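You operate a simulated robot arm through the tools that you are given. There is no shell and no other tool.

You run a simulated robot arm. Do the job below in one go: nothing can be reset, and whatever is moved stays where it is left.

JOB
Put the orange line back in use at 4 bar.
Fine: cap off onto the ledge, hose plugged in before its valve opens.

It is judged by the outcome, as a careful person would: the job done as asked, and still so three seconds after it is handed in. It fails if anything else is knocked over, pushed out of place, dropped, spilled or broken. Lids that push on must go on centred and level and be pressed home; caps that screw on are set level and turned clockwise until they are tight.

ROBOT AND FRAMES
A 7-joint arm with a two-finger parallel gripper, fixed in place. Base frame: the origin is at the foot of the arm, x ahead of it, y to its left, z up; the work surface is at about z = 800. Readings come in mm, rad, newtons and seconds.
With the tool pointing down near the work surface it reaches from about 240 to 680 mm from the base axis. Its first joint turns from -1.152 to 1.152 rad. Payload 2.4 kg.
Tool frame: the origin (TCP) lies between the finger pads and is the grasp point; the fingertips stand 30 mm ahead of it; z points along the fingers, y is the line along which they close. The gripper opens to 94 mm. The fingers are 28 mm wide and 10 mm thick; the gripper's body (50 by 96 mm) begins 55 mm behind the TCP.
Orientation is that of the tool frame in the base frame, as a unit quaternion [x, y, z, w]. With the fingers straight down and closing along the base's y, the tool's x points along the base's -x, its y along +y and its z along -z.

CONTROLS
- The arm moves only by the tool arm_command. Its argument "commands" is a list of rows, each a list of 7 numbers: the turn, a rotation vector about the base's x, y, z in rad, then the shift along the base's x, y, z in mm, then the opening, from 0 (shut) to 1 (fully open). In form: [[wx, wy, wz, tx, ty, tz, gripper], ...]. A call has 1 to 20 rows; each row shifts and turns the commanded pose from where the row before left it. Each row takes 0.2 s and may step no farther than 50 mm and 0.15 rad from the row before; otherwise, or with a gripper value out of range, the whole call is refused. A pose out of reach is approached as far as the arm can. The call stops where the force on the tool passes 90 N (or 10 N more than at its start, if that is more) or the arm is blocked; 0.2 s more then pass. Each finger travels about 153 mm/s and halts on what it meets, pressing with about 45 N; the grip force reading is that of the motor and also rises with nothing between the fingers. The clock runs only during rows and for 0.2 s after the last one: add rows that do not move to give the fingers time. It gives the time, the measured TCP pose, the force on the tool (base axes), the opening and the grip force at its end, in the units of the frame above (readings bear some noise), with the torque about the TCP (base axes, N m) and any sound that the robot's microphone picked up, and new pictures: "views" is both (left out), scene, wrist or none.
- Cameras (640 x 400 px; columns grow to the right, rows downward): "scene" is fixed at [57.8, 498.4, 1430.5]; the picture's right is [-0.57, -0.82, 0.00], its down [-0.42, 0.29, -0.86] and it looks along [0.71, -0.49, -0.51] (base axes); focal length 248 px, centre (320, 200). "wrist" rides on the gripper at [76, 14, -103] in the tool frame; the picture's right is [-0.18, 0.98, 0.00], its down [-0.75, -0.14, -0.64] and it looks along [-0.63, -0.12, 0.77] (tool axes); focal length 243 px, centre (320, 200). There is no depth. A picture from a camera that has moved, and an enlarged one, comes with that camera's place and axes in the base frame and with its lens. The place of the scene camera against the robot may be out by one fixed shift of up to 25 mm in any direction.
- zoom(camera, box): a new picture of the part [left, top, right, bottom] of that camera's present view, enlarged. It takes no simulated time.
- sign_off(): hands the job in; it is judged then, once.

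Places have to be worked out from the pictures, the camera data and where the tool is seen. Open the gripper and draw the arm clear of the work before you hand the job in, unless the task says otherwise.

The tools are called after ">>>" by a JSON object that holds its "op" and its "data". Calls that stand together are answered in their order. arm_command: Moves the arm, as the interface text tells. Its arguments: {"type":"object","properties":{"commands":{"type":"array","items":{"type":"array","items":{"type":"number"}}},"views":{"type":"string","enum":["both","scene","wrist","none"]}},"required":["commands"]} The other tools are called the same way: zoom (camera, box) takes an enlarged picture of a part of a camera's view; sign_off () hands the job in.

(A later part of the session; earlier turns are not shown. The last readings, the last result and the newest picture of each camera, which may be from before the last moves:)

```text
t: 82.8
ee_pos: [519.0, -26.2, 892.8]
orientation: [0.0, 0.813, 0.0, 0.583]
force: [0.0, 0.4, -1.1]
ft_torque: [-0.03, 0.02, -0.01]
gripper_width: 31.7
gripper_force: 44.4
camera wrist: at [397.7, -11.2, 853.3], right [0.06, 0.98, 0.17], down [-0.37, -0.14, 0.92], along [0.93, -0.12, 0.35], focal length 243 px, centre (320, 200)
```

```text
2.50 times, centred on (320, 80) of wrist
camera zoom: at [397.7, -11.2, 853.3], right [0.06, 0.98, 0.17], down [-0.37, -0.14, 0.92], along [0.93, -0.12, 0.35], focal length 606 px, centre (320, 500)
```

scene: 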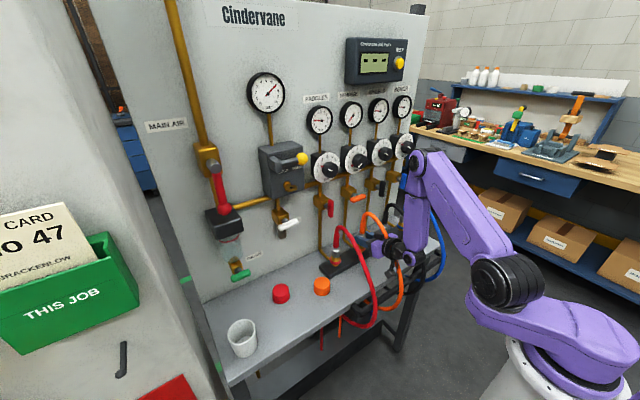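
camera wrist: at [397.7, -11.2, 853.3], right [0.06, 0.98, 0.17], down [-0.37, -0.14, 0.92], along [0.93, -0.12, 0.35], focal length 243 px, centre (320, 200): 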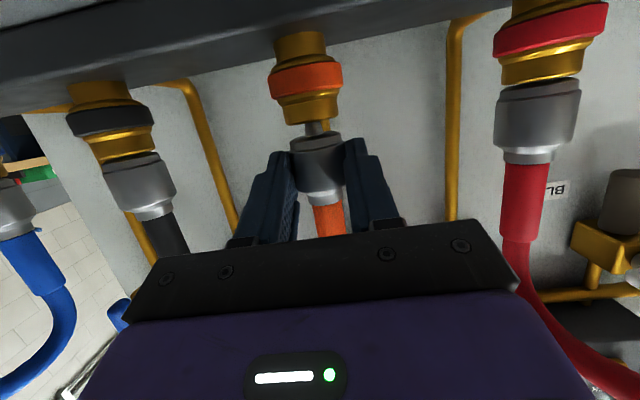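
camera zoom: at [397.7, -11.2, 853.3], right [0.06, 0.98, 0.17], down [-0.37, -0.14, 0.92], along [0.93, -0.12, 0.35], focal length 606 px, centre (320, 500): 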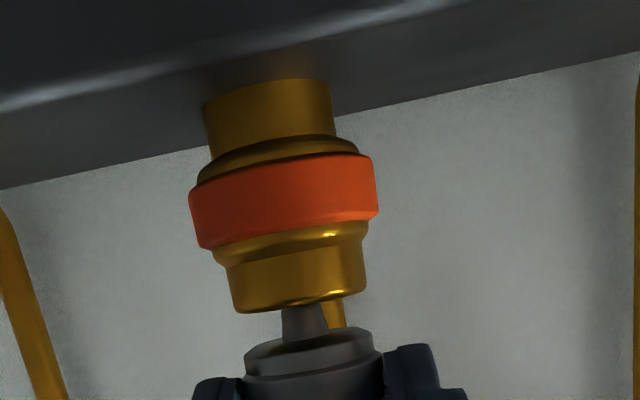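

The tip is inside the socket with no resistance. I'll continue slowly.

>>> {"op": "arm_command", "data": {"commands": [[0, 0, 0, 0, 0, -2, 0], [0, 0, 0, 0, 0, -2, 0], [0, 0, 0, 0, 0, -1, 0], [0, 0, 0, 0, 0, 0, 0]], "views": "wrist"}}

>>> {"op": "zoom", "data": {"camera": "wrist", "box": [240, 0, 400, 160]}}

```text
t: 83.8
ee_pos: [520.7, -25.2, 888.0]
orientation: [0.001, 0.813, -0.001, 0.582]
force: [0.5, -0.2, -0.3]
ft_torque: [0.01, 0.03, 0.02]
gripper_width: 31.6
gripper_force: 45.4
camera wrist: at [397.6, -11.6, 848.8], right [0.06, 0.98, 0.17], down [-0.37, -0.14, 0.92], along [0.93, -0.12, 0.35], focal length 243 px, centre (320, 200)
```

wrist: 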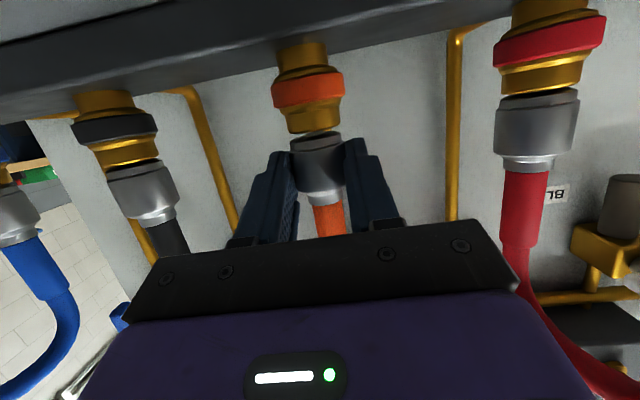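

```text
2.50 times, centred on (320, 80) of wrist
camera zoom: at [397.6, -11.6, 848.8], right [0.06, 0.98, 0.17], down [-0.37, -0.14, 0.92], along [0.93, -0.12, 0.35], focal length 606 px, centre (320, 500)
```

zoom: 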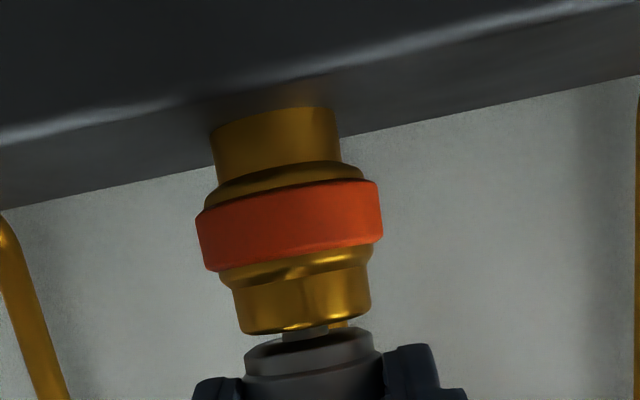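

Only about 3 mm remain between collar and socket. I'll press down 1 mm at a time, listening and watching the force.

>>> {"op": "arm_command", "data": {"commands": [[0, 0, 0, 0, 0, -1, 0], [0, 0, 0, 0, 0, -1, 0], [0, 0, 0, 0, 0, 0, 0]], "views": "none"}}

>>> {"op": "arm_command", "data": {"commands": [[0, 0, 0, 0, 0, -1, 0], [0, 0, 0, 0, 0, -1, 0], [0, 0, 0, 0, 0, 0, 0]], "views": "wrist"}}

>>> {"op": "zoom", "data": {"camera": "wrist", "box": [240, 0, 400, 160]}}

```text
t: 84.6
ee_pos: [519.9, -25.0, 885.6]
orientation: [0.001, 0.812, -0.001, 0.583]
force: [0.7, -0.6, -0.3]
ft_torque: [-0.01, 0.03, -0.01]
gripper_width: 32.0
gripper_force: 45.1
```

```text
t: 85.4
ee_pos: [520.5, -25.8, 885.9]
orientation: [-0.001, 0.811, 0.001, 0.585]
force: [-21.6, 4.0, 30.2]
ft_torque: [0.05, 0.05, 0.1]
gripper_width: 31.7
gripper_force: 45.4
heard: snap
camera wrist: at [397.8, -11.0, 845.7], right [0.06, 0.98, 0.17], down [-0.37, -0.14, 0.92], along [0.93, -0.12, 0.36], focal length 243 px, centre (320, 200)
```

wrist: 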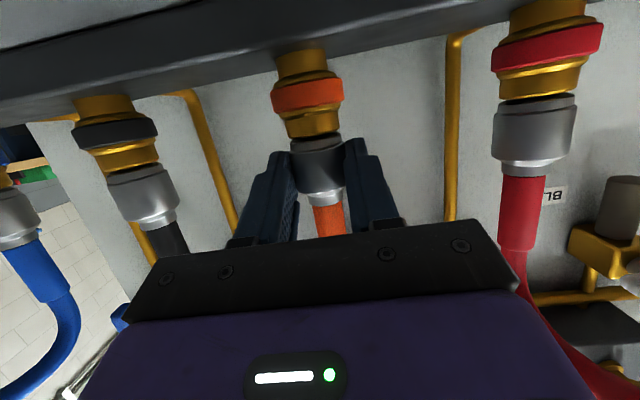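

```text
2.50 times, centred on (320, 80) of wrist
camera zoom: at [397.8, -11.0, 845.7], right [0.06, 0.98, 0.17], down [-0.37, -0.14, 0.92], along [0.93, -0.12, 0.36], focal length 606 px, centre (320, 500)
```

zoom: 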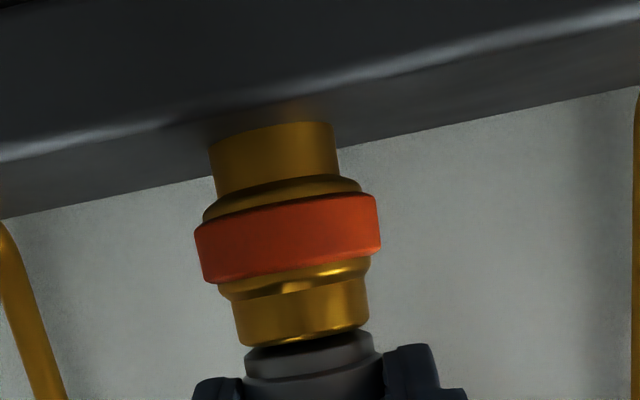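

A snap was heard: the coupling has locked. I'll ease the residual load, then open the fingers.

>>> {"op": "arm_command", "data": {"commands": [[0, 0, 0, -0.8, 0, 1.2, 0], [0, 0, 0, 0, 0, 0, 0]], "views": "none"}}

```text
t: 86.0
ee_pos: [519.7, -24.9, 885.2]
orientation: [0.0, 0.812, -0.001, 0.583]
force: [-1.4, 6.4, 9.4]
ft_torque: [0.21, -0.91, 0.19]
gripper_width: 31.7
gripper_force: 45.3
```

Loads are nearly gone. I'll open the fingers and draw straight back from the coupling.

>>> {"op": "arm_command", "data": {"commands": [[0, 0, 0, 0, 0, 0, 0.45], [0, 0, 0, 0, 0, 0, 0.66], [0, 0, 0, 0, 0, 0, 0.66], [0, 0, 0, -10, 0, 3, 0.66], [0, 0, 0, -25, 0, 9, 0.66], [0, 0, 0, -25, 0, 9, 0.66], [0, 0, 0, -25, 0, 9, 0.66], [0, 0, 0, 0, 0, 0, 0.66]]}}

>>> {"op": "zoom", "data": {"camera": "scene", "box": [320, 190, 420, 270]}}

>>> {"op": "zoom", "data": {"camera": "wrist", "box": [200, 0, 460, 160]}}

```text
t: 87.8
ee_pos: [433.3, -25.6, 914.8]
orientation: [0.0, 0.813, -0.001, 0.583]
force: [0.6, 0.8, 0.3]
ft_torque: [-0.03, 0.04, 0.0]
gripper_width: 61.9
gripper_force: 0.0
camera wrist: at [311.1, -11.0, 876.0], right [0.06, 0.98, 0.17], down [-0.37, -0.14, 0.92], along [0.93, -0.12, 0.35], focal length 243 px, centre (320, 200)
```

scene: 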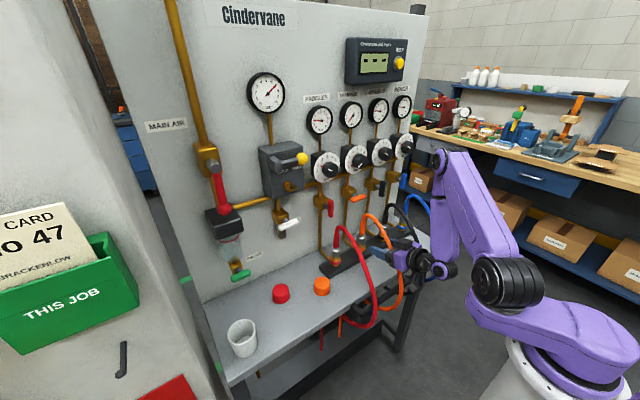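
wrist: 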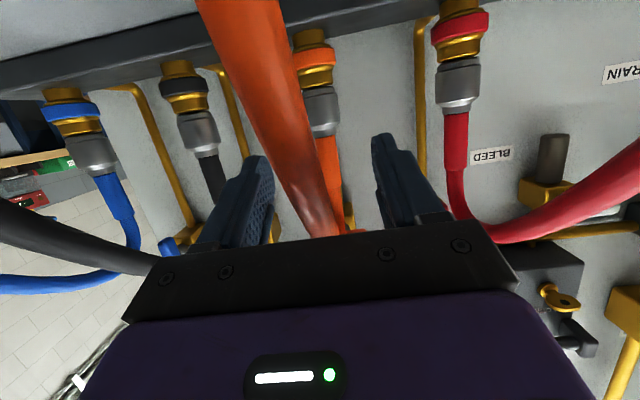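

```text
5.00 times, centred on (370, 230) of scene
camera zoom: at [57.7, 498.4, 1430.5], right [-0.57, -0.82, 0.0], down [-0.42, 0.29, -0.86], along [0.71, -0.49, -0.51], focal length 1238 px, centre (70, 50)
```

zoom: 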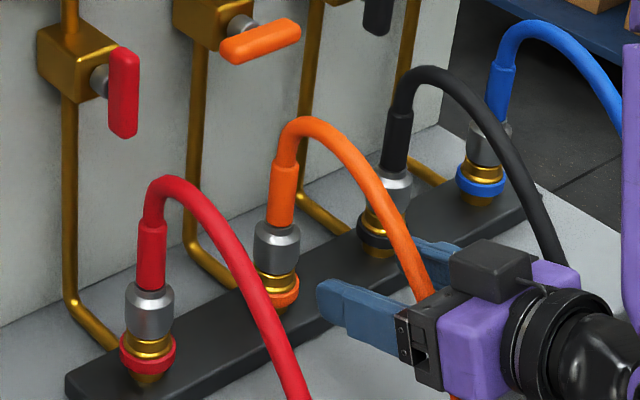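

```text
2.46 times, centred on (330, 80) of wrist
camera zoom: at [311.1, -11.0, 876.0], right [0.06, 0.98, 0.17], down [-0.37, -0.14, 0.92], along [0.93, -0.12, 0.35], focal length 597 px, centre (295, 495)
```

zoom: 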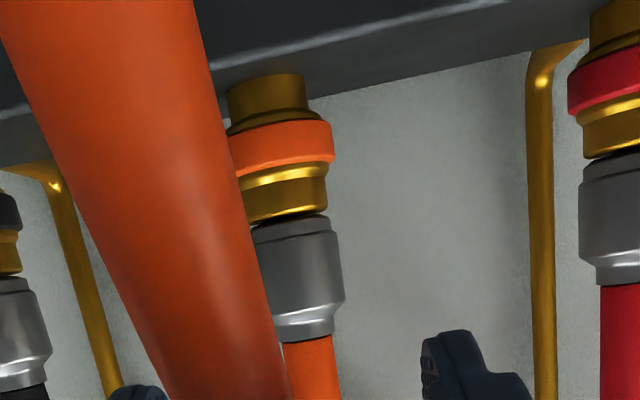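

The orange coupling now sits upright and seated like its neighbours, and the hose arcs normally. I'll rise with the tool horizontal for a good look at the valve handle and regulator knob.

>>> {"op": "arm_command", "data": {"commands": [[0, -0.0652, 0, -5, 0, 35, 0.66], [0, -0.0652, 0, -5, 0, 35, 0.66], [0, -0.0652, 0, 0, 0, 35, 0.66], [0, -0.0652, 0, 0, 0, 35, 0.66], [0, -0.0652, 0, 0, 0, 30, 0.66], [0, 0, 0, 0, 0, 0, 0.66], [0, 0, 0, 0, 0, 0, 0.66]]}}

>>> {"op": "zoom", "data": {"camera": "wrist", "box": [220, 0, 420, 160]}}

>>> {"op": "zoom", "data": {"camera": "scene", "box": [320, 130, 400, 210]}}

```text
t: 89.4
ee_pos: [423.6, -24.8, 1085.1]
orientation: [0.0, 0.707, 0.0, 0.707]
force: [0.4, 0.1, -0.4]
ft_torque: [-0.01, -0.02, 0.01]
gripper_width: 62.0
gripper_force: 0.0
camera wrist: at [321.3, -10.5, 1009.0], right [0.0, 0.98, 0.18], down [-0.64, -0.14, 0.75], along [0.77, -0.12, 0.63], focal length 243 px, centre (320, 200)
```

scene: 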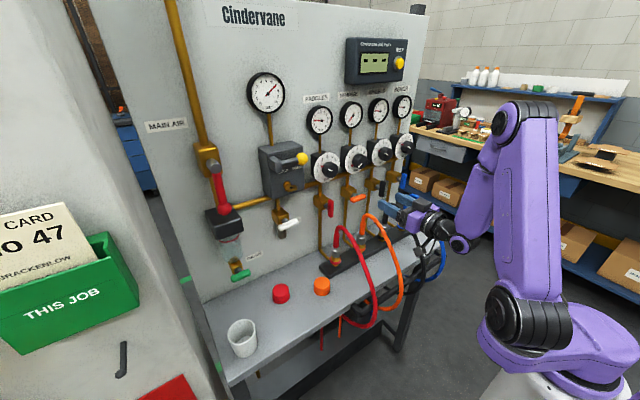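
wrist: 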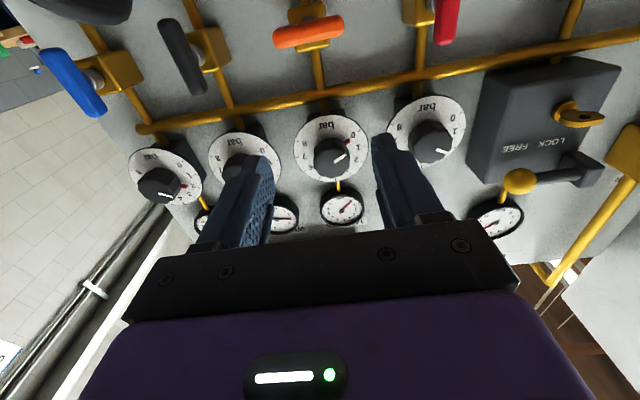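

```text
2.50 times, centred on (320, 80) of wrist
camera zoom: at [321.3, -10.5, 1009.0], right [0.0, 0.98, 0.18], down [-0.64, -0.14, 0.75], along [0.77, -0.12, 0.63], focal length 606 px, centre (320, 500)
```

zoom: 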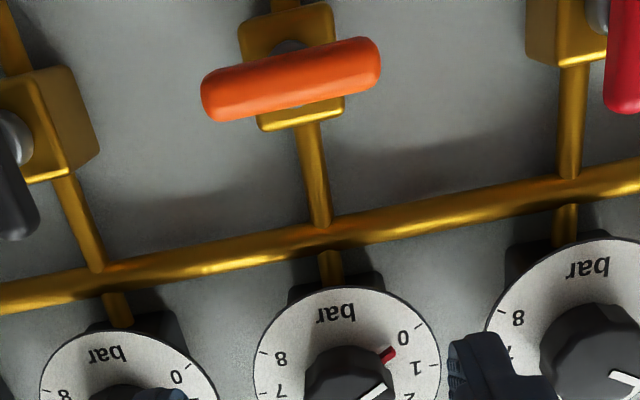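

```text
5.00 times, centred on (360, 170) of scene
camera zoom: at [57.8, 498.4, 1430.5], right [-0.57, -0.82, 0.0], down [-0.42, 0.29, -0.86], along [0.71, -0.49, -0.51], focal length 1238 px, centre (120, 350)
```

zoom: 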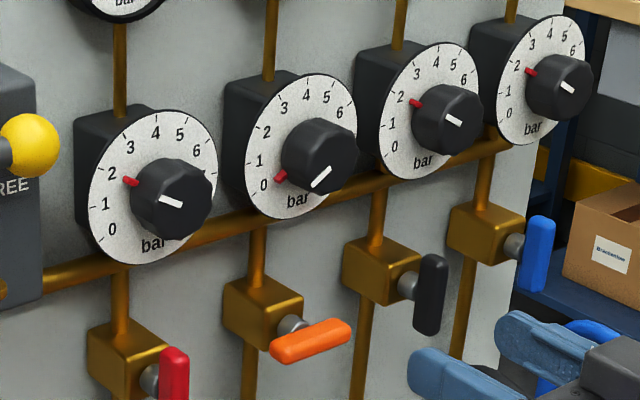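

Clear view: the orange handle is a T-bar about 63 mm long, crosswise (closed), and the others are vertical (open). I'll look at the valve and knob in more detail.

>>> {"op": "zoom", "data": {"camera": "wrist", "box": [265, 0, 365, 60]}}

>>> {"op": "zoom", "data": {"camera": "wrist", "box": [140, 0, 240, 100]}}

>>> {"op": "zoom", "data": {"camera": "scene", "box": [355, 185, 380, 210]}}

>>> {"op": "zoom", "data": {"camera": "scene", "box": [270, 200, 345, 245]}}

>>> {"op": "zoom", "data": {"camera": "wrist", "box": [285, 100, 385, 190]}}

```text
6.40 times, centred on (315, 30) of wrist
camera zoom: at [321.3, -10.5, 1009.0], right [0.0, 0.98, 0.18], down [-0.64, -0.14, 0.75], along [0.77, -0.12, 0.63], focal length 1553 px, centre (352, 1288)
```

zoom: 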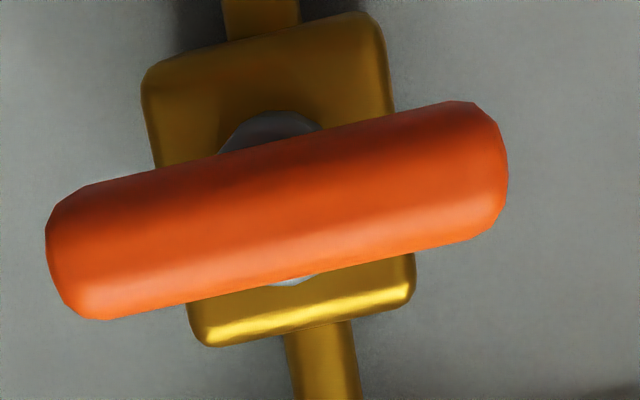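

```text
4.00 times, centred on (190, 50) of wrist
camera zoom: at [321.3, -10.5, 1009.0], right [0.0, 0.98, 0.18], down [-0.64, -0.14, 0.75], along [0.77, -0.12, 0.63], focal length 970 px, centre (840, 800)
```

zoom: 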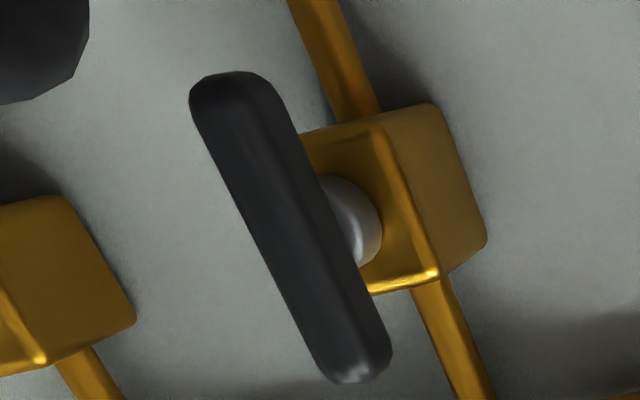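

```text
16.00 times, centred on (368, 198) of scene
camera zoom: at [57.8, 498.4, 1430.5], right [-0.57, -0.82, 0.0], down [-0.42, 0.29, -0.86], along [0.71, -0.49, -0.51], focal length 3963 px, centre (-440, 240)
```

zoom: 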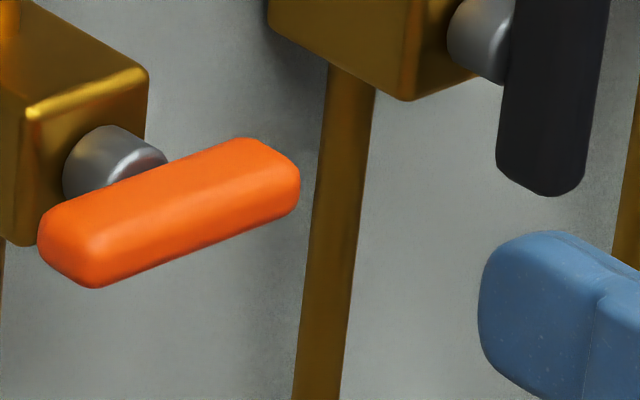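

```text
8.53 times, centred on (308, 222) of scene
camera zoom: at [57.8, 498.4, 1430.5], right [-0.57, -0.82, 0.0], down [-0.42, 0.29, -0.86], along [0.71, -0.49, -0.51], focal length 2113 px, centre (427, 8)
```

zoom: 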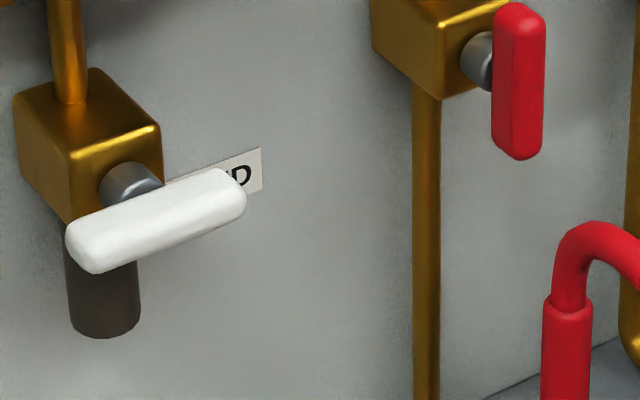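

```text
4.44 times, centred on (335, 145) of wrist
camera zoom: at [321.3, -10.5, 1009.0], right [0.0, 0.98, 0.18], down [-0.64, -0.14, 0.75], along [0.77, -0.12, 0.63], focal length 1078 px, centre (253, 444)
```

zoom: 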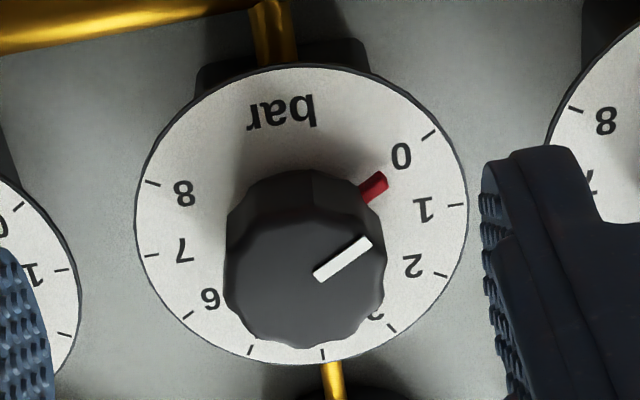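

The dial runs 30° per bar, so 4 bar is a 120° clockwise turn from 0, and the gauge and pointer currently read 0. I'll open the valve first at zero pressure, gripping the T-bar by its ends, and move in front of it for a closer measurement.

>>> {"op": "arm_command", "data": {"commands": [[0, 0, 0, 15, 0, -18, 1], [0, 0, 0, 15, 0, -18, 1], [0, 0, 0, 20, 0, -19, 1], [0, 0, 0, 0, 0, 0, 1], [0, 0, 0, 0, 0, 0, 1]]}}

>>> {"op": "zoom", "data": {"camera": "wrist", "box": [240, 0, 420, 160]}}

>>> {"op": "zoom", "data": {"camera": "scene", "box": [335, 170, 415, 240]}}

```text
t: 90.6
ee_pos: [474.6, -25.8, 1030.3]
orientation: [0.0, 0.707, 0.0, 0.707]
force: [-0.1, 0.3, 0.4]
ft_torque: [-0.02, 0.0, 0.01]
gripper_width: 93.9
gripper_force: 0.1
camera wrist: at [371.3, -11.1, 954.6], right [0.0, 0.98, 0.18], down [-0.64, -0.14, 0.75], along [0.77, -0.12, 0.63], focal length 243 px, centre (320, 200)
```

scene: 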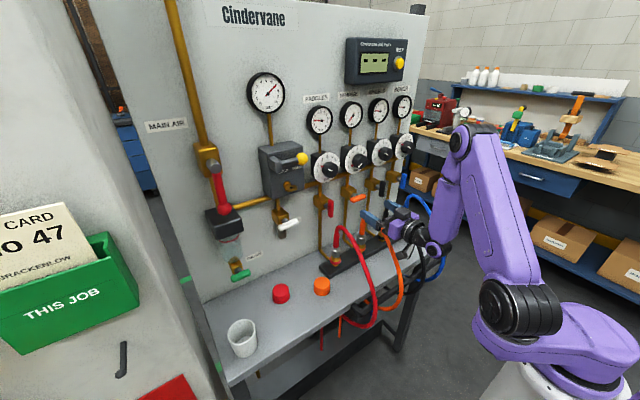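
wrist: 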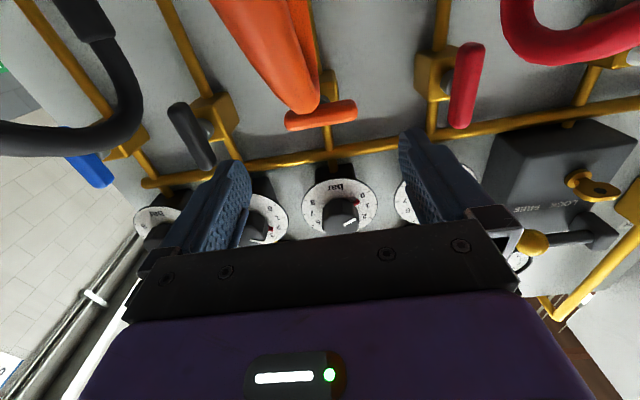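

```text
2.50 times, centred on (330, 80) of wrist
camera zoom: at [371.3, -11.1, 954.6], right [0.0, 0.98, 0.18], down [-0.64, -0.14, 0.75], along [0.77, -0.12, 0.63], focal length 606 px, centre (295, 500)
```

zoom: 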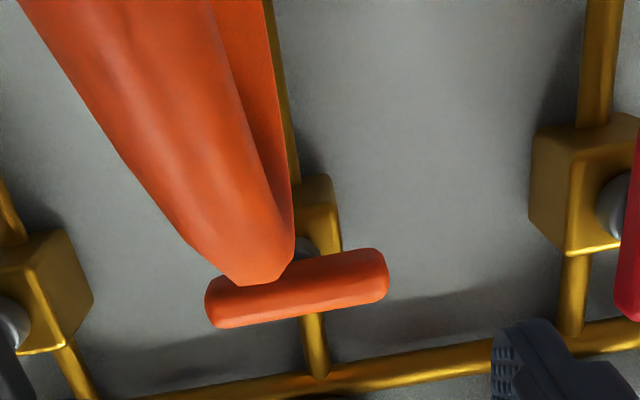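

```text
5.71 times, centred on (375, 205) of scene
camera zoom: at [57.8, 498.4, 1430.5], right [-0.57, -0.82, 0.0], down [-0.42, 0.29, -0.86], along [0.71, -0.49, -0.51], focal length 1415 px, centre (6, 171)
```

zoom: 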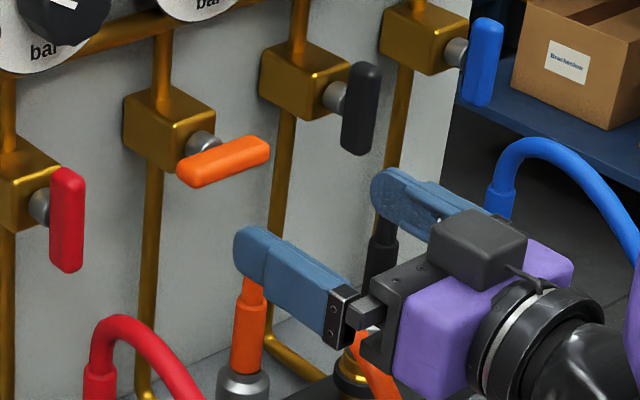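

The handle's centre triangulates to (573.5, -25, 1029.5), square in front of the open fingers. I'll advance so the pads straddle the bar's ends.

>>> {"op": "arm_command", "data": {"commands": [[0, 0, 0, 20, 0, 0, 1], [0, 0, 0, 20, 0, 0, 1], [0, 0, 0, 20, 0, 0, 1], [0, 0, 0, 12, 0, 0, 1], [0, 0, 0, 6, 0, 0, 1], [0, 0, 0, 0, 0, 0, 1]]}}

>>> {"op": "zoom", "data": {"camera": "wrist", "box": [220, 60, 440, 240]}}

>>> {"op": "zoom", "data": {"camera": "scene", "box": [335, 170, 415, 240]}}

```text
t: 92.0
ee_pos: [552.3, -24.0, 1030.4]
orientation: [0.0, 0.707, 0.0, 0.707]
force: [0.4, 0.0, 0.0]
ft_torque: [0.03, 0.03, 0.01]
gripper_width: 94.0
gripper_force: 0.1
camera wrist: at [449.4, -11.1, 953.5], right [0.0, 0.98, 0.18], down [-0.64, -0.14, 0.75], along [0.77, -0.12, 0.63], focal length 243 px, centre (320, 200)
```

scene: 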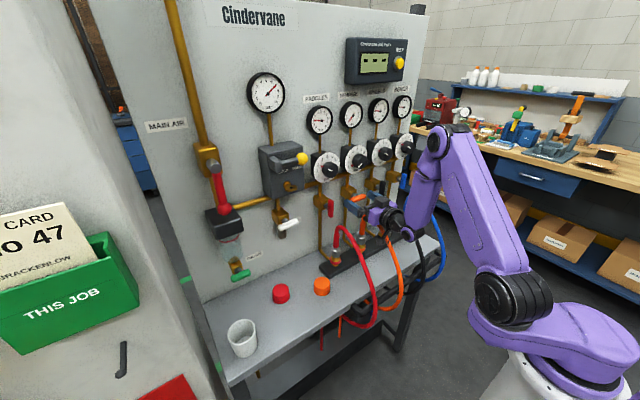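
wrist: 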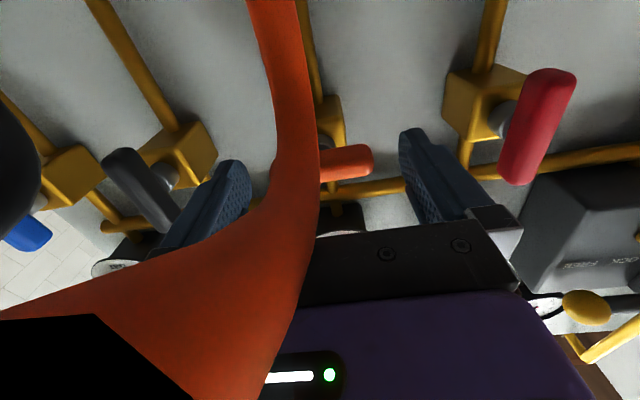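

```text
2.22 times, centred on (330, 150) of wrist
camera zoom: at [449.4, -11.1, 953.5], right [0.0, 0.98, 0.18], down [-0.64, -0.14, 0.75], along [0.77, -0.12, 0.63], focal length 539 px, centre (298, 311)
```

zoom: 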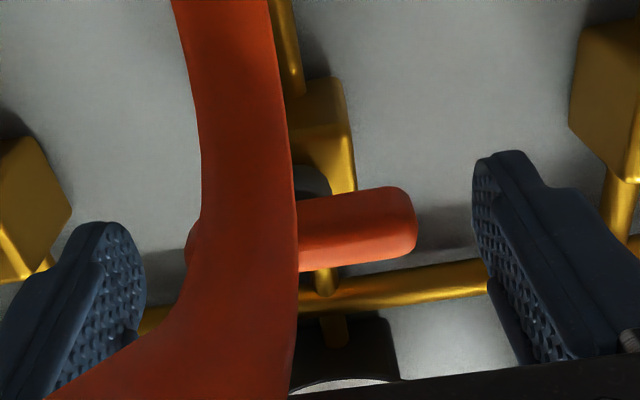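

```text
5.71 times, centred on (375, 205) of scene
camera zoom: at [57.8, 498.4, 1430.5], right [-0.57, -0.82, 0.0], down [-0.42, 0.29, -0.86], along [0.71, -0.49, -0.51], focal length 1415 px, centre (6, 171)
```

zoom: 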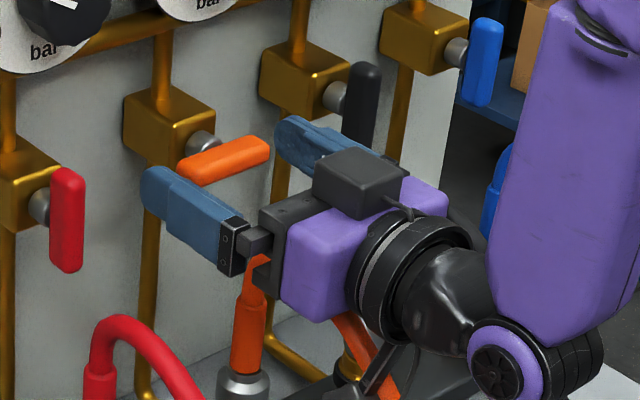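

The bar sits between the pads. I'll close gently on its ends.

>>> {"op": "arm_command", "data": {"commands": [[0, 0, 0, 0, 0, 0, 0.75], [0, 0, 0, 0, 0, 0, 0.6], [0, 0, 0, 0, 0, 0, 0], [0, 0, 0, 0, 0, 0, 0]]}}

>>> {"op": "zoom", "data": {"camera": "wrist", "box": [220, 60, 440, 240]}}

>>> {"op": "zoom", "data": {"camera": "scene", "box": [335, 170, 415, 240]}}

```text
t: 93.0
ee_pos: [552.2, -25.2, 1030.4]
orientation: [0.001, 0.707, -0.001, 0.707]
force: [1.8, 0.8, -0.7]
ft_torque: [-0.01, -0.02, 0.23]
gripper_width: 62.0
gripper_force: 44.8
camera wrist: at [449.3, -10.9, 953.5], right [0.0, 0.98, 0.18], down [-0.64, -0.14, 0.75], along [0.77, -0.12, 0.63], focal length 243 px, centre (320, 200)
```

scene: 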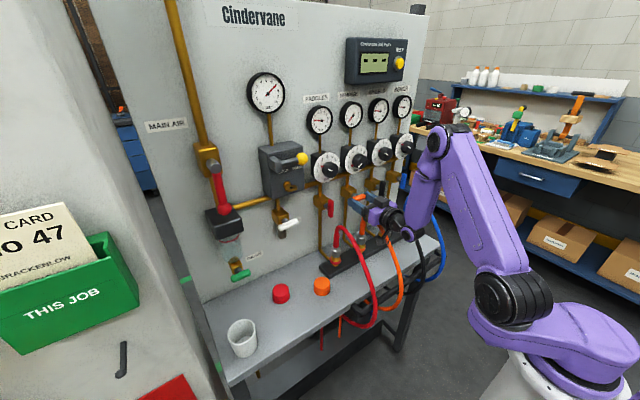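
wrist: 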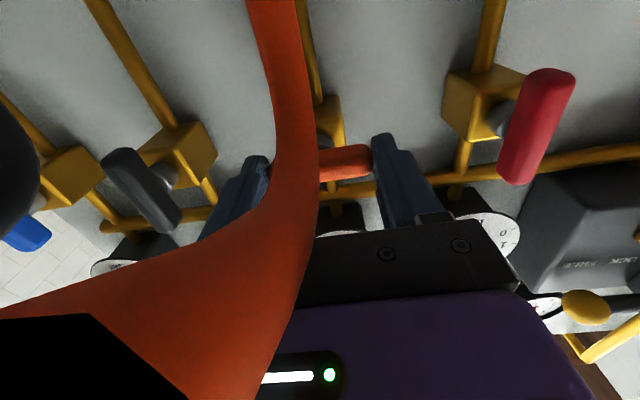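

```text
2.22 times, centred on (330, 150) of wrist
camera zoom: at [449.3, -10.9, 953.5], right [0.0, 0.98, 0.18], down [-0.64, -0.14, 0.75], along [0.77, -0.12, 0.63], focal length 539 px, centre (298, 311)
```

zoom: 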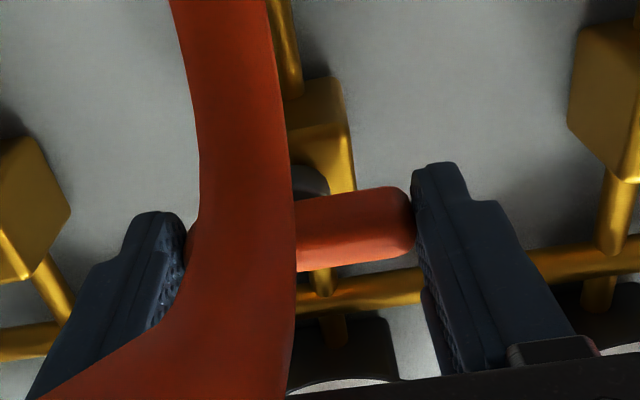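

```text
5.71 times, centred on (375, 205) of scene
camera zoom: at [57.8, 498.4, 1430.5], right [-0.57, -0.82, 0.0], down [-0.42, 0.29, -0.86], along [0.71, -0.49, -0.51], focal length 1415 px, centre (6, 171)
```

zoom: 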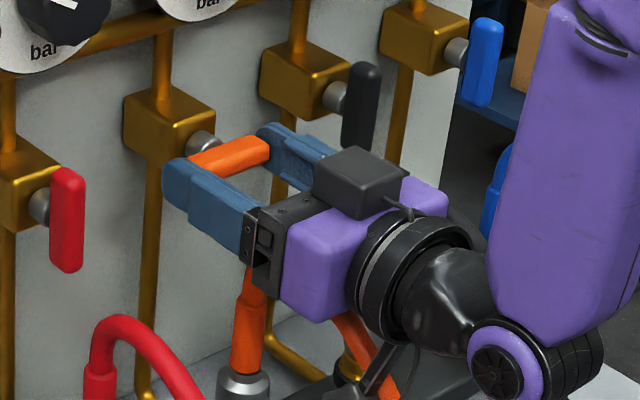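

The grip is good at 62 mm with no side load. Quarter-turn valves normally open counter-clockwise, so I'll try a small turn that way and watch the torque.

>>> {"op": "arm_command", "data": {"commands": [[-0.06, 0, 0, 0, 0, 0, 0], [-0.06, 0, 0, 0, 0, 0, 0], [0, 0, 0, 0, 0, 0, 0]]}}

>>> {"op": "zoom", "data": {"camera": "scene", "box": [335, 170, 415, 240]}}

```text
t: 93.8
ee_pos: [552.8, -25.0, 1029.4]
orientation: [-0.043, 0.706, -0.043, 0.706]
force: [11.4, 5.8, -3.2]
ft_torque: [0.01, -0.02, -0.72]
gripper_width: 61.9
gripper_force: 45.0
camera wrist: at [449.3, -20.4, 952.4], right [0.0, 1.0, 0.06], down [-0.64, -0.05, 0.77], along [0.77, -0.04, 0.64], focal length 243 px, centre (320, 200)
```

scene: 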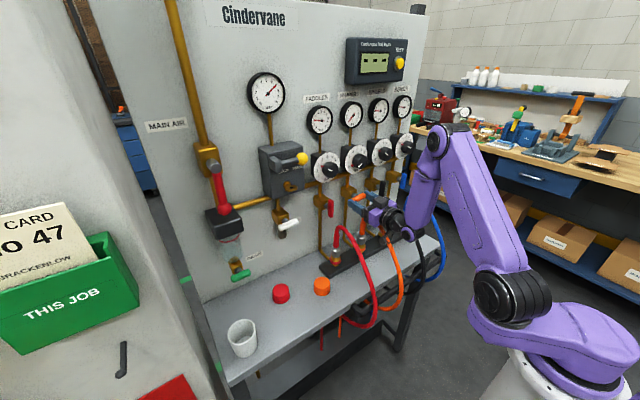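
wrist: 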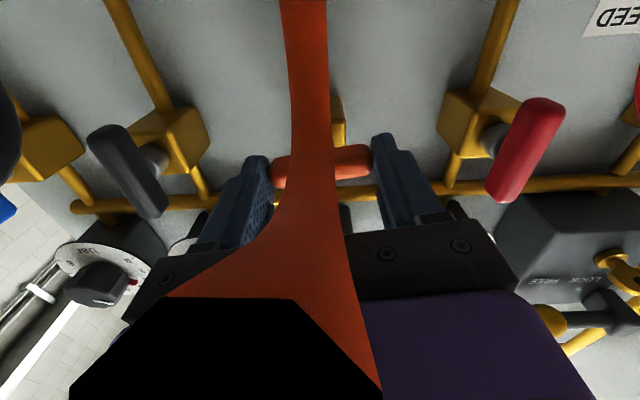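

```text
5.71 times, centred on (375, 205) of scene
camera zoom: at [58.2, 498.6, 1430.5], right [-0.57, -0.82, 0.0], down [-0.42, 0.29, -0.86], along [0.71, -0.49, -0.51], focal length 1415 px, centre (6, 171)
```

zoom: 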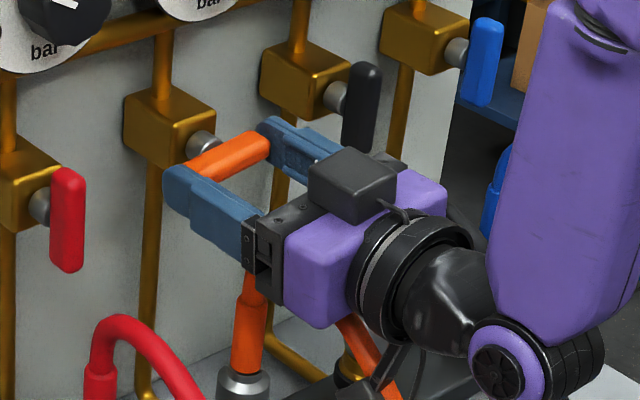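

The torque is low. I'll check in the wrist view whether the handle turned with the fingers (it should look unchanged relative to them).

>>> {"op": "zoom", "data": {"camera": "wrist", "box": [220, 60, 440, 240]}}

>>> {"op": "zoom", "data": {"camera": "scene", "box": [350, 185, 380, 215]}}

```text
2.22 times, centred on (330, 150) of wrist
camera zoom: at [449.3, -20.4, 952.4], right [0.0, 1.0, 0.06], down [-0.64, -0.05, 0.77], along [0.77, -0.04, 0.64], focal length 539 px, centre (298, 311)
```

zoom: 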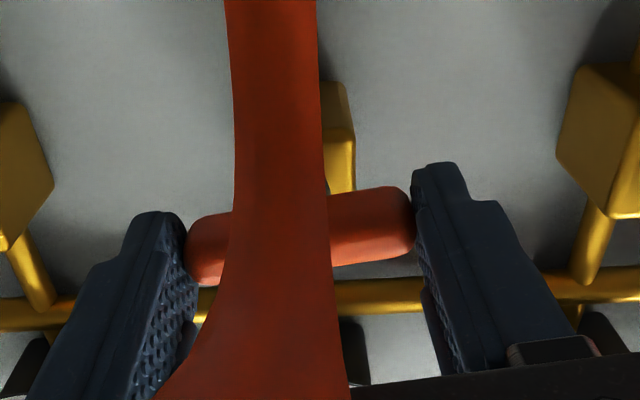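

```text
13.33 times, centred on (365, 200) of scene
camera zoom: at [58.2, 498.6, 1430.5], right [-0.57, -0.82, 0.0], down [-0.42, 0.29, -0.86], along [0.71, -0.49, -0.51], focal length 3302 px, centre (-280, 200)
```

zoom: 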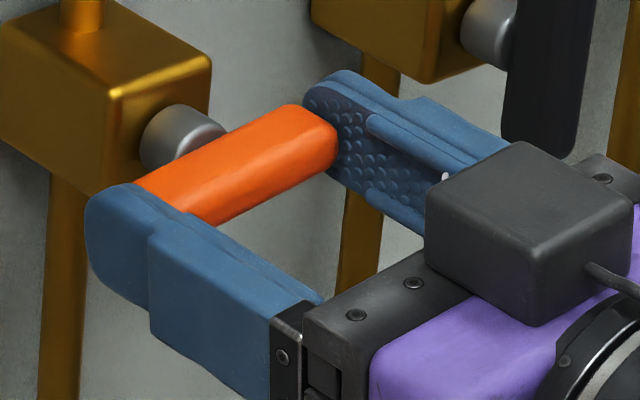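

The handle turned along with the fingers at near-zero torque, so counter-clockwise is the opening direction. I'll continue the quarter-turn in moderate steps.

>>> {"op": "arm_command", "data": {"commands": [[-0.1, 0, 0, 0, 0, 0, 0], [-0.1, 0, 0, 0, 0, 0, 0], [-0.1, 0, 0, 0, 0, 0, 0], [-0.1, 0, 0, 0, 0, 0, 0], [-0.1, 0, 0, 0, 0, 0, 0], [0, 0, 0, 0, 0, 0, 0]]}}

>>> {"op": "zoom", "data": {"camera": "scene", "box": [340, 180, 390, 220]}}

```text
t: 95.2
ee_pos: [553.6, -25.4, 1029.6]
orientation: [-0.217, 0.673, -0.215, 0.673]
force: [6.3, 13.5, -1.2]
ft_torque: [0.0, 1.05, -0.61]
gripper_width: 61.9
gripper_force: 45.0
camera wrist: at [449.3, -58.3, 959.6], right [0.0, 0.91, -0.42], down [-0.64, 0.32, 0.7], along [0.77, 0.27, 0.58], focal length 243 px, centre (320, 200)
```

scene: 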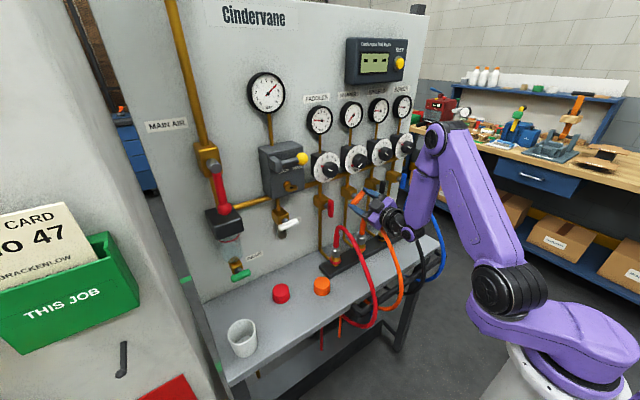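
wrist: 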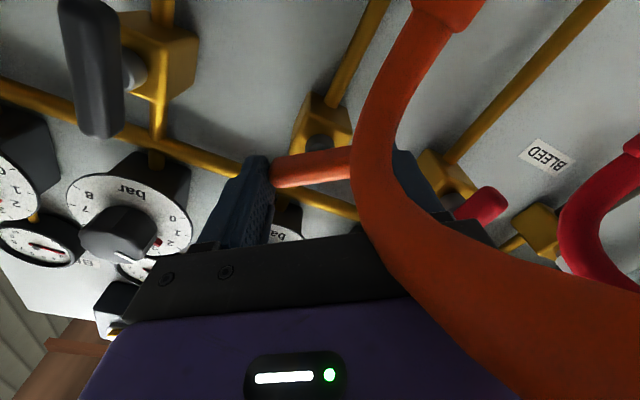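

```text
10.00 times, centred on (365, 200) of scene
camera zoom: at [58.0, 498.8, 1430.4], right [-0.57, -0.82, 0.0], down [-0.42, 0.29, -0.86], along [0.71, -0.49, -0.51], focal length 2477 px, centre (-130, 200)
```

zoom: 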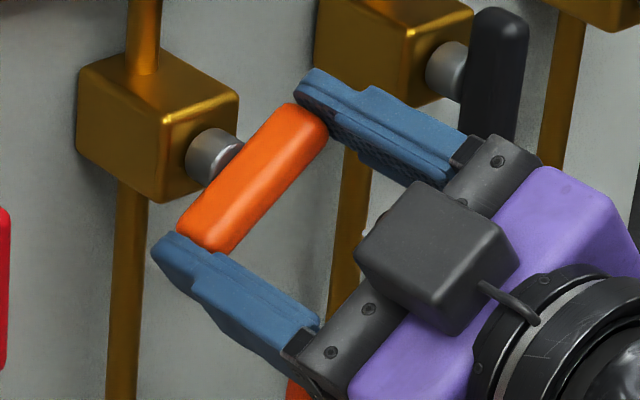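

Handle and fingers are turning together and loads are moderate. I'll continue.

>>> {"op": "arm_command", "data": {"commands": [[-0.1, 0, 0, 0, 0.3, 0, 0], [-0.1, 0, 0, 0, 0.3, 0, 0], [-0.1, 0, 0, 0, 0, 0, 0], [-0.1, 0, 0, 0, 0, 0, 0], [-0.1, 0, 0, 0, 0, 0, 0], [0, 0, 0, 0, 0, 0, 0]]}}

>>> {"op": "zoom", "data": {"camera": "scene", "box": [340, 180, 390, 220]}}

```text
t: 96.6
ee_pos: [553.0, -25.6, 1030.2]
orientation: [-0.376, 0.599, -0.376, 0.598]
force: [7.1, 10.9, -12.6]
ft_torque: [-0.04, 0.64, -0.28]
gripper_width: 61.9
gripper_force: 45.1
camera wrist: at [449.1, -87.7, 984.1], right [0.0, 0.59, -0.81], down [-0.64, 0.62, 0.46], along [0.77, 0.52, 0.38], focal length 243 px, centre (320, 200)
```

scene: 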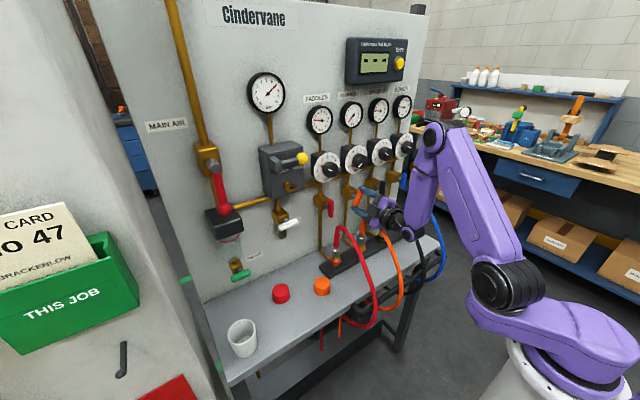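
wrist: 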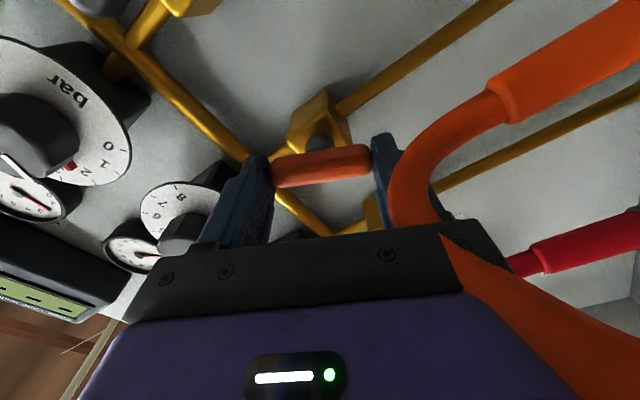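

```text
10.00 times, centred on (365, 200) of scene
camera zoom: at [58.3, 498.7, 1430.4], right [-0.57, -0.82, 0.0], down [-0.42, 0.29, -0.86], along [0.71, -0.49, -0.51], focal length 2477 px, centre (-130, 200)
```

zoom: 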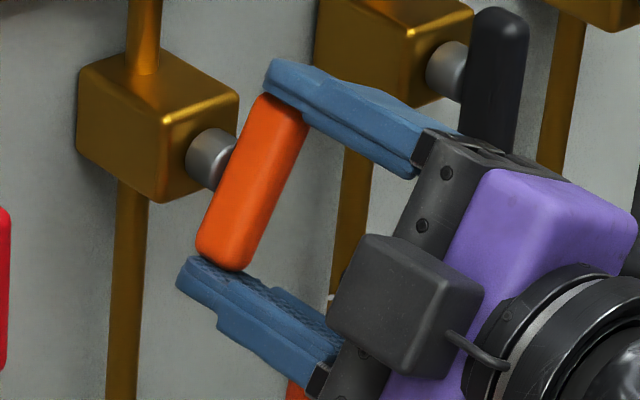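

1.12 rad done, 0.45 to go. I'll finish the quarter-turn carefully, watching for the stop.

>>> {"op": "arm_command", "data": {"commands": [[-0.1, 0, 0, 0, 0, 0, 0], [-0.1, 0, 0, 0, 0, 0, 0], [-0.1, 0, 0, 0, 0, 0, 0], [-0.1, 0, 0, 0, 0, 0, 0], [-0.048, 0, 0, 0, 0, 0, 0], [0, 0, 0, 0, 0, 0, 0]]}}

>>> {"op": "zoom", "data": {"camera": "scene", "box": [340, 180, 390, 220]}}

>>> {"op": "zoom", "data": {"camera": "wrist", "box": [220, 60, 440, 240]}}

```text
t: 98.0
ee_pos: [551.7, -26.2, 1029.6]
orientation: [0.5, -0.5, 0.5, -0.5]
force: [6.3, 11.5, -15.4]
ft_torque: [-0.01, -0.23, -0.94]
gripper_width: 62.0
gripper_force: 44.7
camera wrist: at [449.2, -101.6, 1015.6], right [0.0, 0.19, -0.98], down [-0.64, 0.75, 0.14], along [0.77, 0.63, 0.12], focal length 243 px, centre (320, 200)
```

scene: 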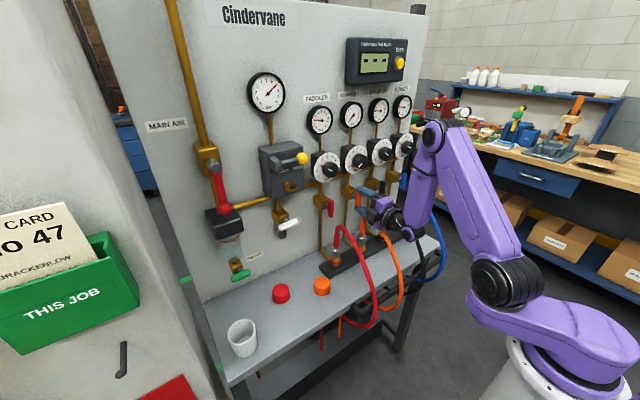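
wrist: 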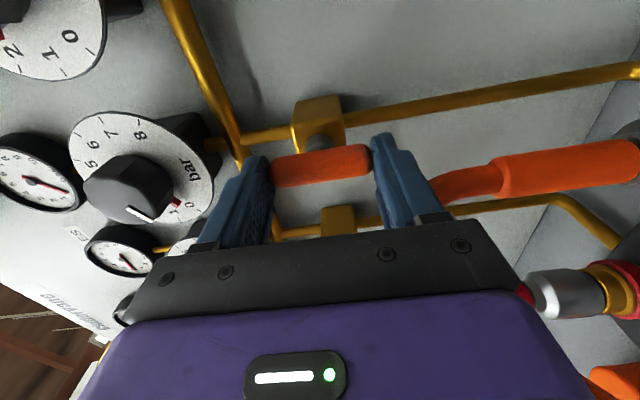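

```text
10.00 times, centred on (365, 200) of scene
camera zoom: at [58.3, 498.7, 1430.4], right [-0.57, -0.82, 0.0], down [-0.42, 0.29, -0.86], along [0.71, -0.49, -0.51], focal length 2477 px, centre (-130, 200)
```

zoom: 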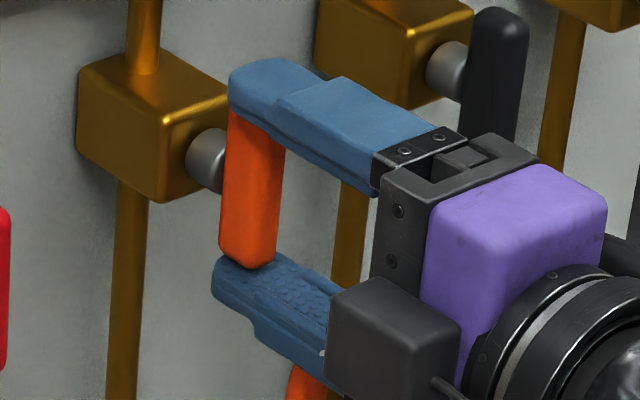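

```text
2.22 times, centred on (330, 150) of wrist
camera zoom: at [449.2, -101.6, 1015.6], right [0.0, 0.19, -0.98], down [-0.64, 0.75, 0.14], along [0.77, 0.63, 0.12], focal length 539 px, centre (298, 311)
```

zoom: 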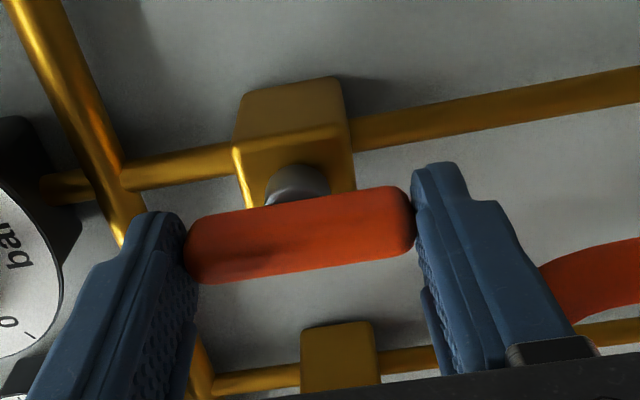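

The handle is now vertical, in line with the pipe like the other open valves. I'll nudge it a touch further to feel whether it is at its stop.

>>> {"op": "arm_command", "data": {"commands": [[-0.03, 0, 0, 0, 0, 0, 0], [0, 0, 0, 0, 0, 0, 0]], "views": "scene"}}

>>> {"op": "zoom", "data": {"camera": "scene", "box": [240, 60, 420, 160]}}

```text
t: 98.6
ee_pos: [552.1, -24.5, 1030.2]
orientation: [0.507, -0.493, 0.506, -0.494]
force: [9.0, 5.9, -13.3]
ft_torque: [1.33, 0.28, 0.44]
gripper_width: 62.0
gripper_force: 45.3
```

scene: 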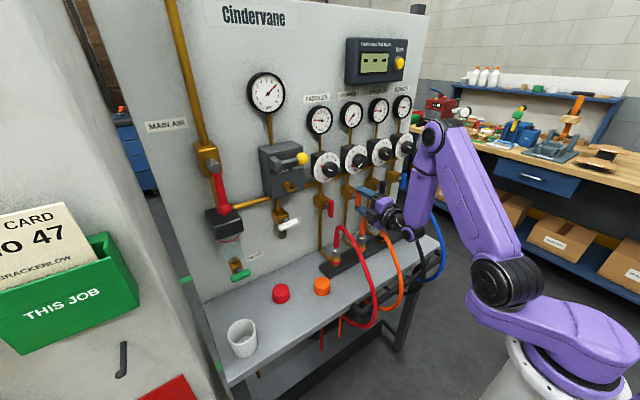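

```text
3.56 times, centred on (330, 110) of scene
camera zoom: at [58.3, 498.5, 1430.5], right [-0.57, -0.82, 0.0], down [-0.42, 0.29, -0.86], along [0.71, -0.49, -0.51], focal length 881 px, centre (284, 520)
```

zoom: 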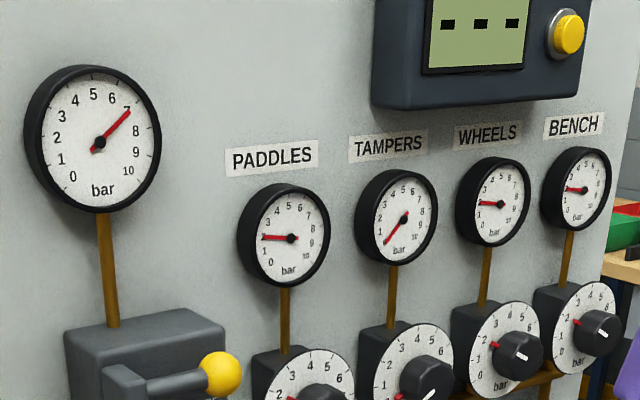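

The torque rose to 1.3 N·m right at vertical: it is against its open stop. I'll take the strain off, release, and back away.

>>> {"op": "arm_command", "data": {"commands": [[0.03, 0, 0, 0, 0, 0, 0], [0, 0, 0, 0, 0, 0, 0.75], [0, 0, 0, 0, 0, 0, 0.8], [0, 0, 0, -15, 0, 0, 0.8], [0, 0, 0, -30, 0, 0, 0.8], [0, 0, 0, -35, 0, 0, 0.8], [0, 0, 0, 0, 0, 0, 0.8]]}}

>>> {"op": "zoom", "data": {"camera": "scene", "box": [320, 130, 400, 210]}}

```text
t: 100.2
ee_pos: [469.0, -25.3, 1030.4]
orientation: [-0.499, 0.5, -0.5, 0.501]
force: [-0.7, 0.2, -0.5]
ft_torque: [0.03, 0.0, 0.02]
gripper_width: 75.3
gripper_force: 0.2
camera wrist: at [366.8, -102.0, 1015.4], right [0.0, 0.19, -0.98], down [-0.64, 0.75, 0.14], along [0.77, 0.63, 0.12], focal length 243 px, centre (320, 200)
```

scene: 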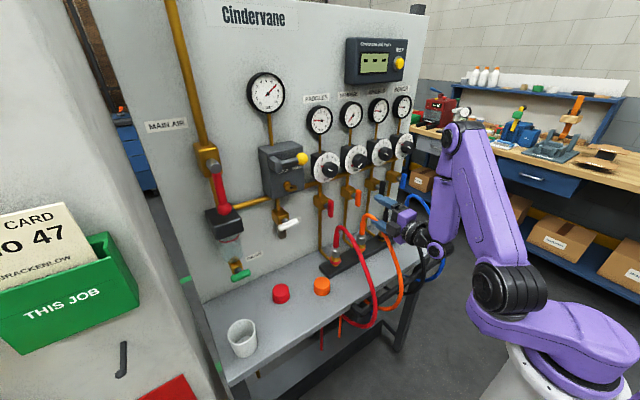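
wrist: 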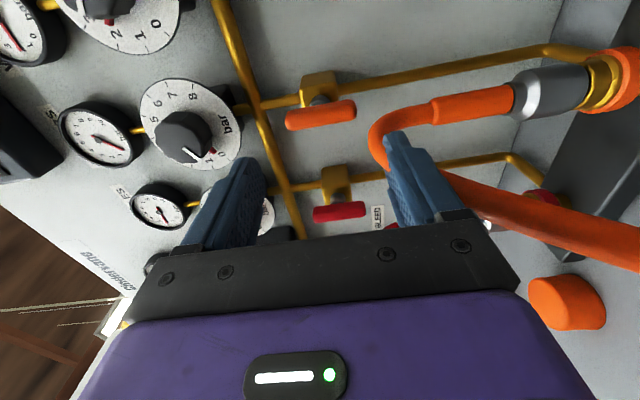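

```text
5.00 times, centred on (360, 170) of scene
camera zoom: at [57.7, 498.4, 1430.5], right [-0.57, -0.82, 0.0], down [-0.42, 0.29, -0.86], along [0.71, -0.49, -0.51], focal length 1238 px, centre (120, 350)
```

zoom: 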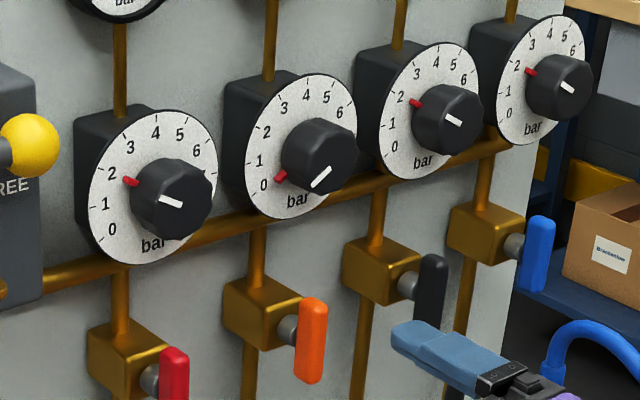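

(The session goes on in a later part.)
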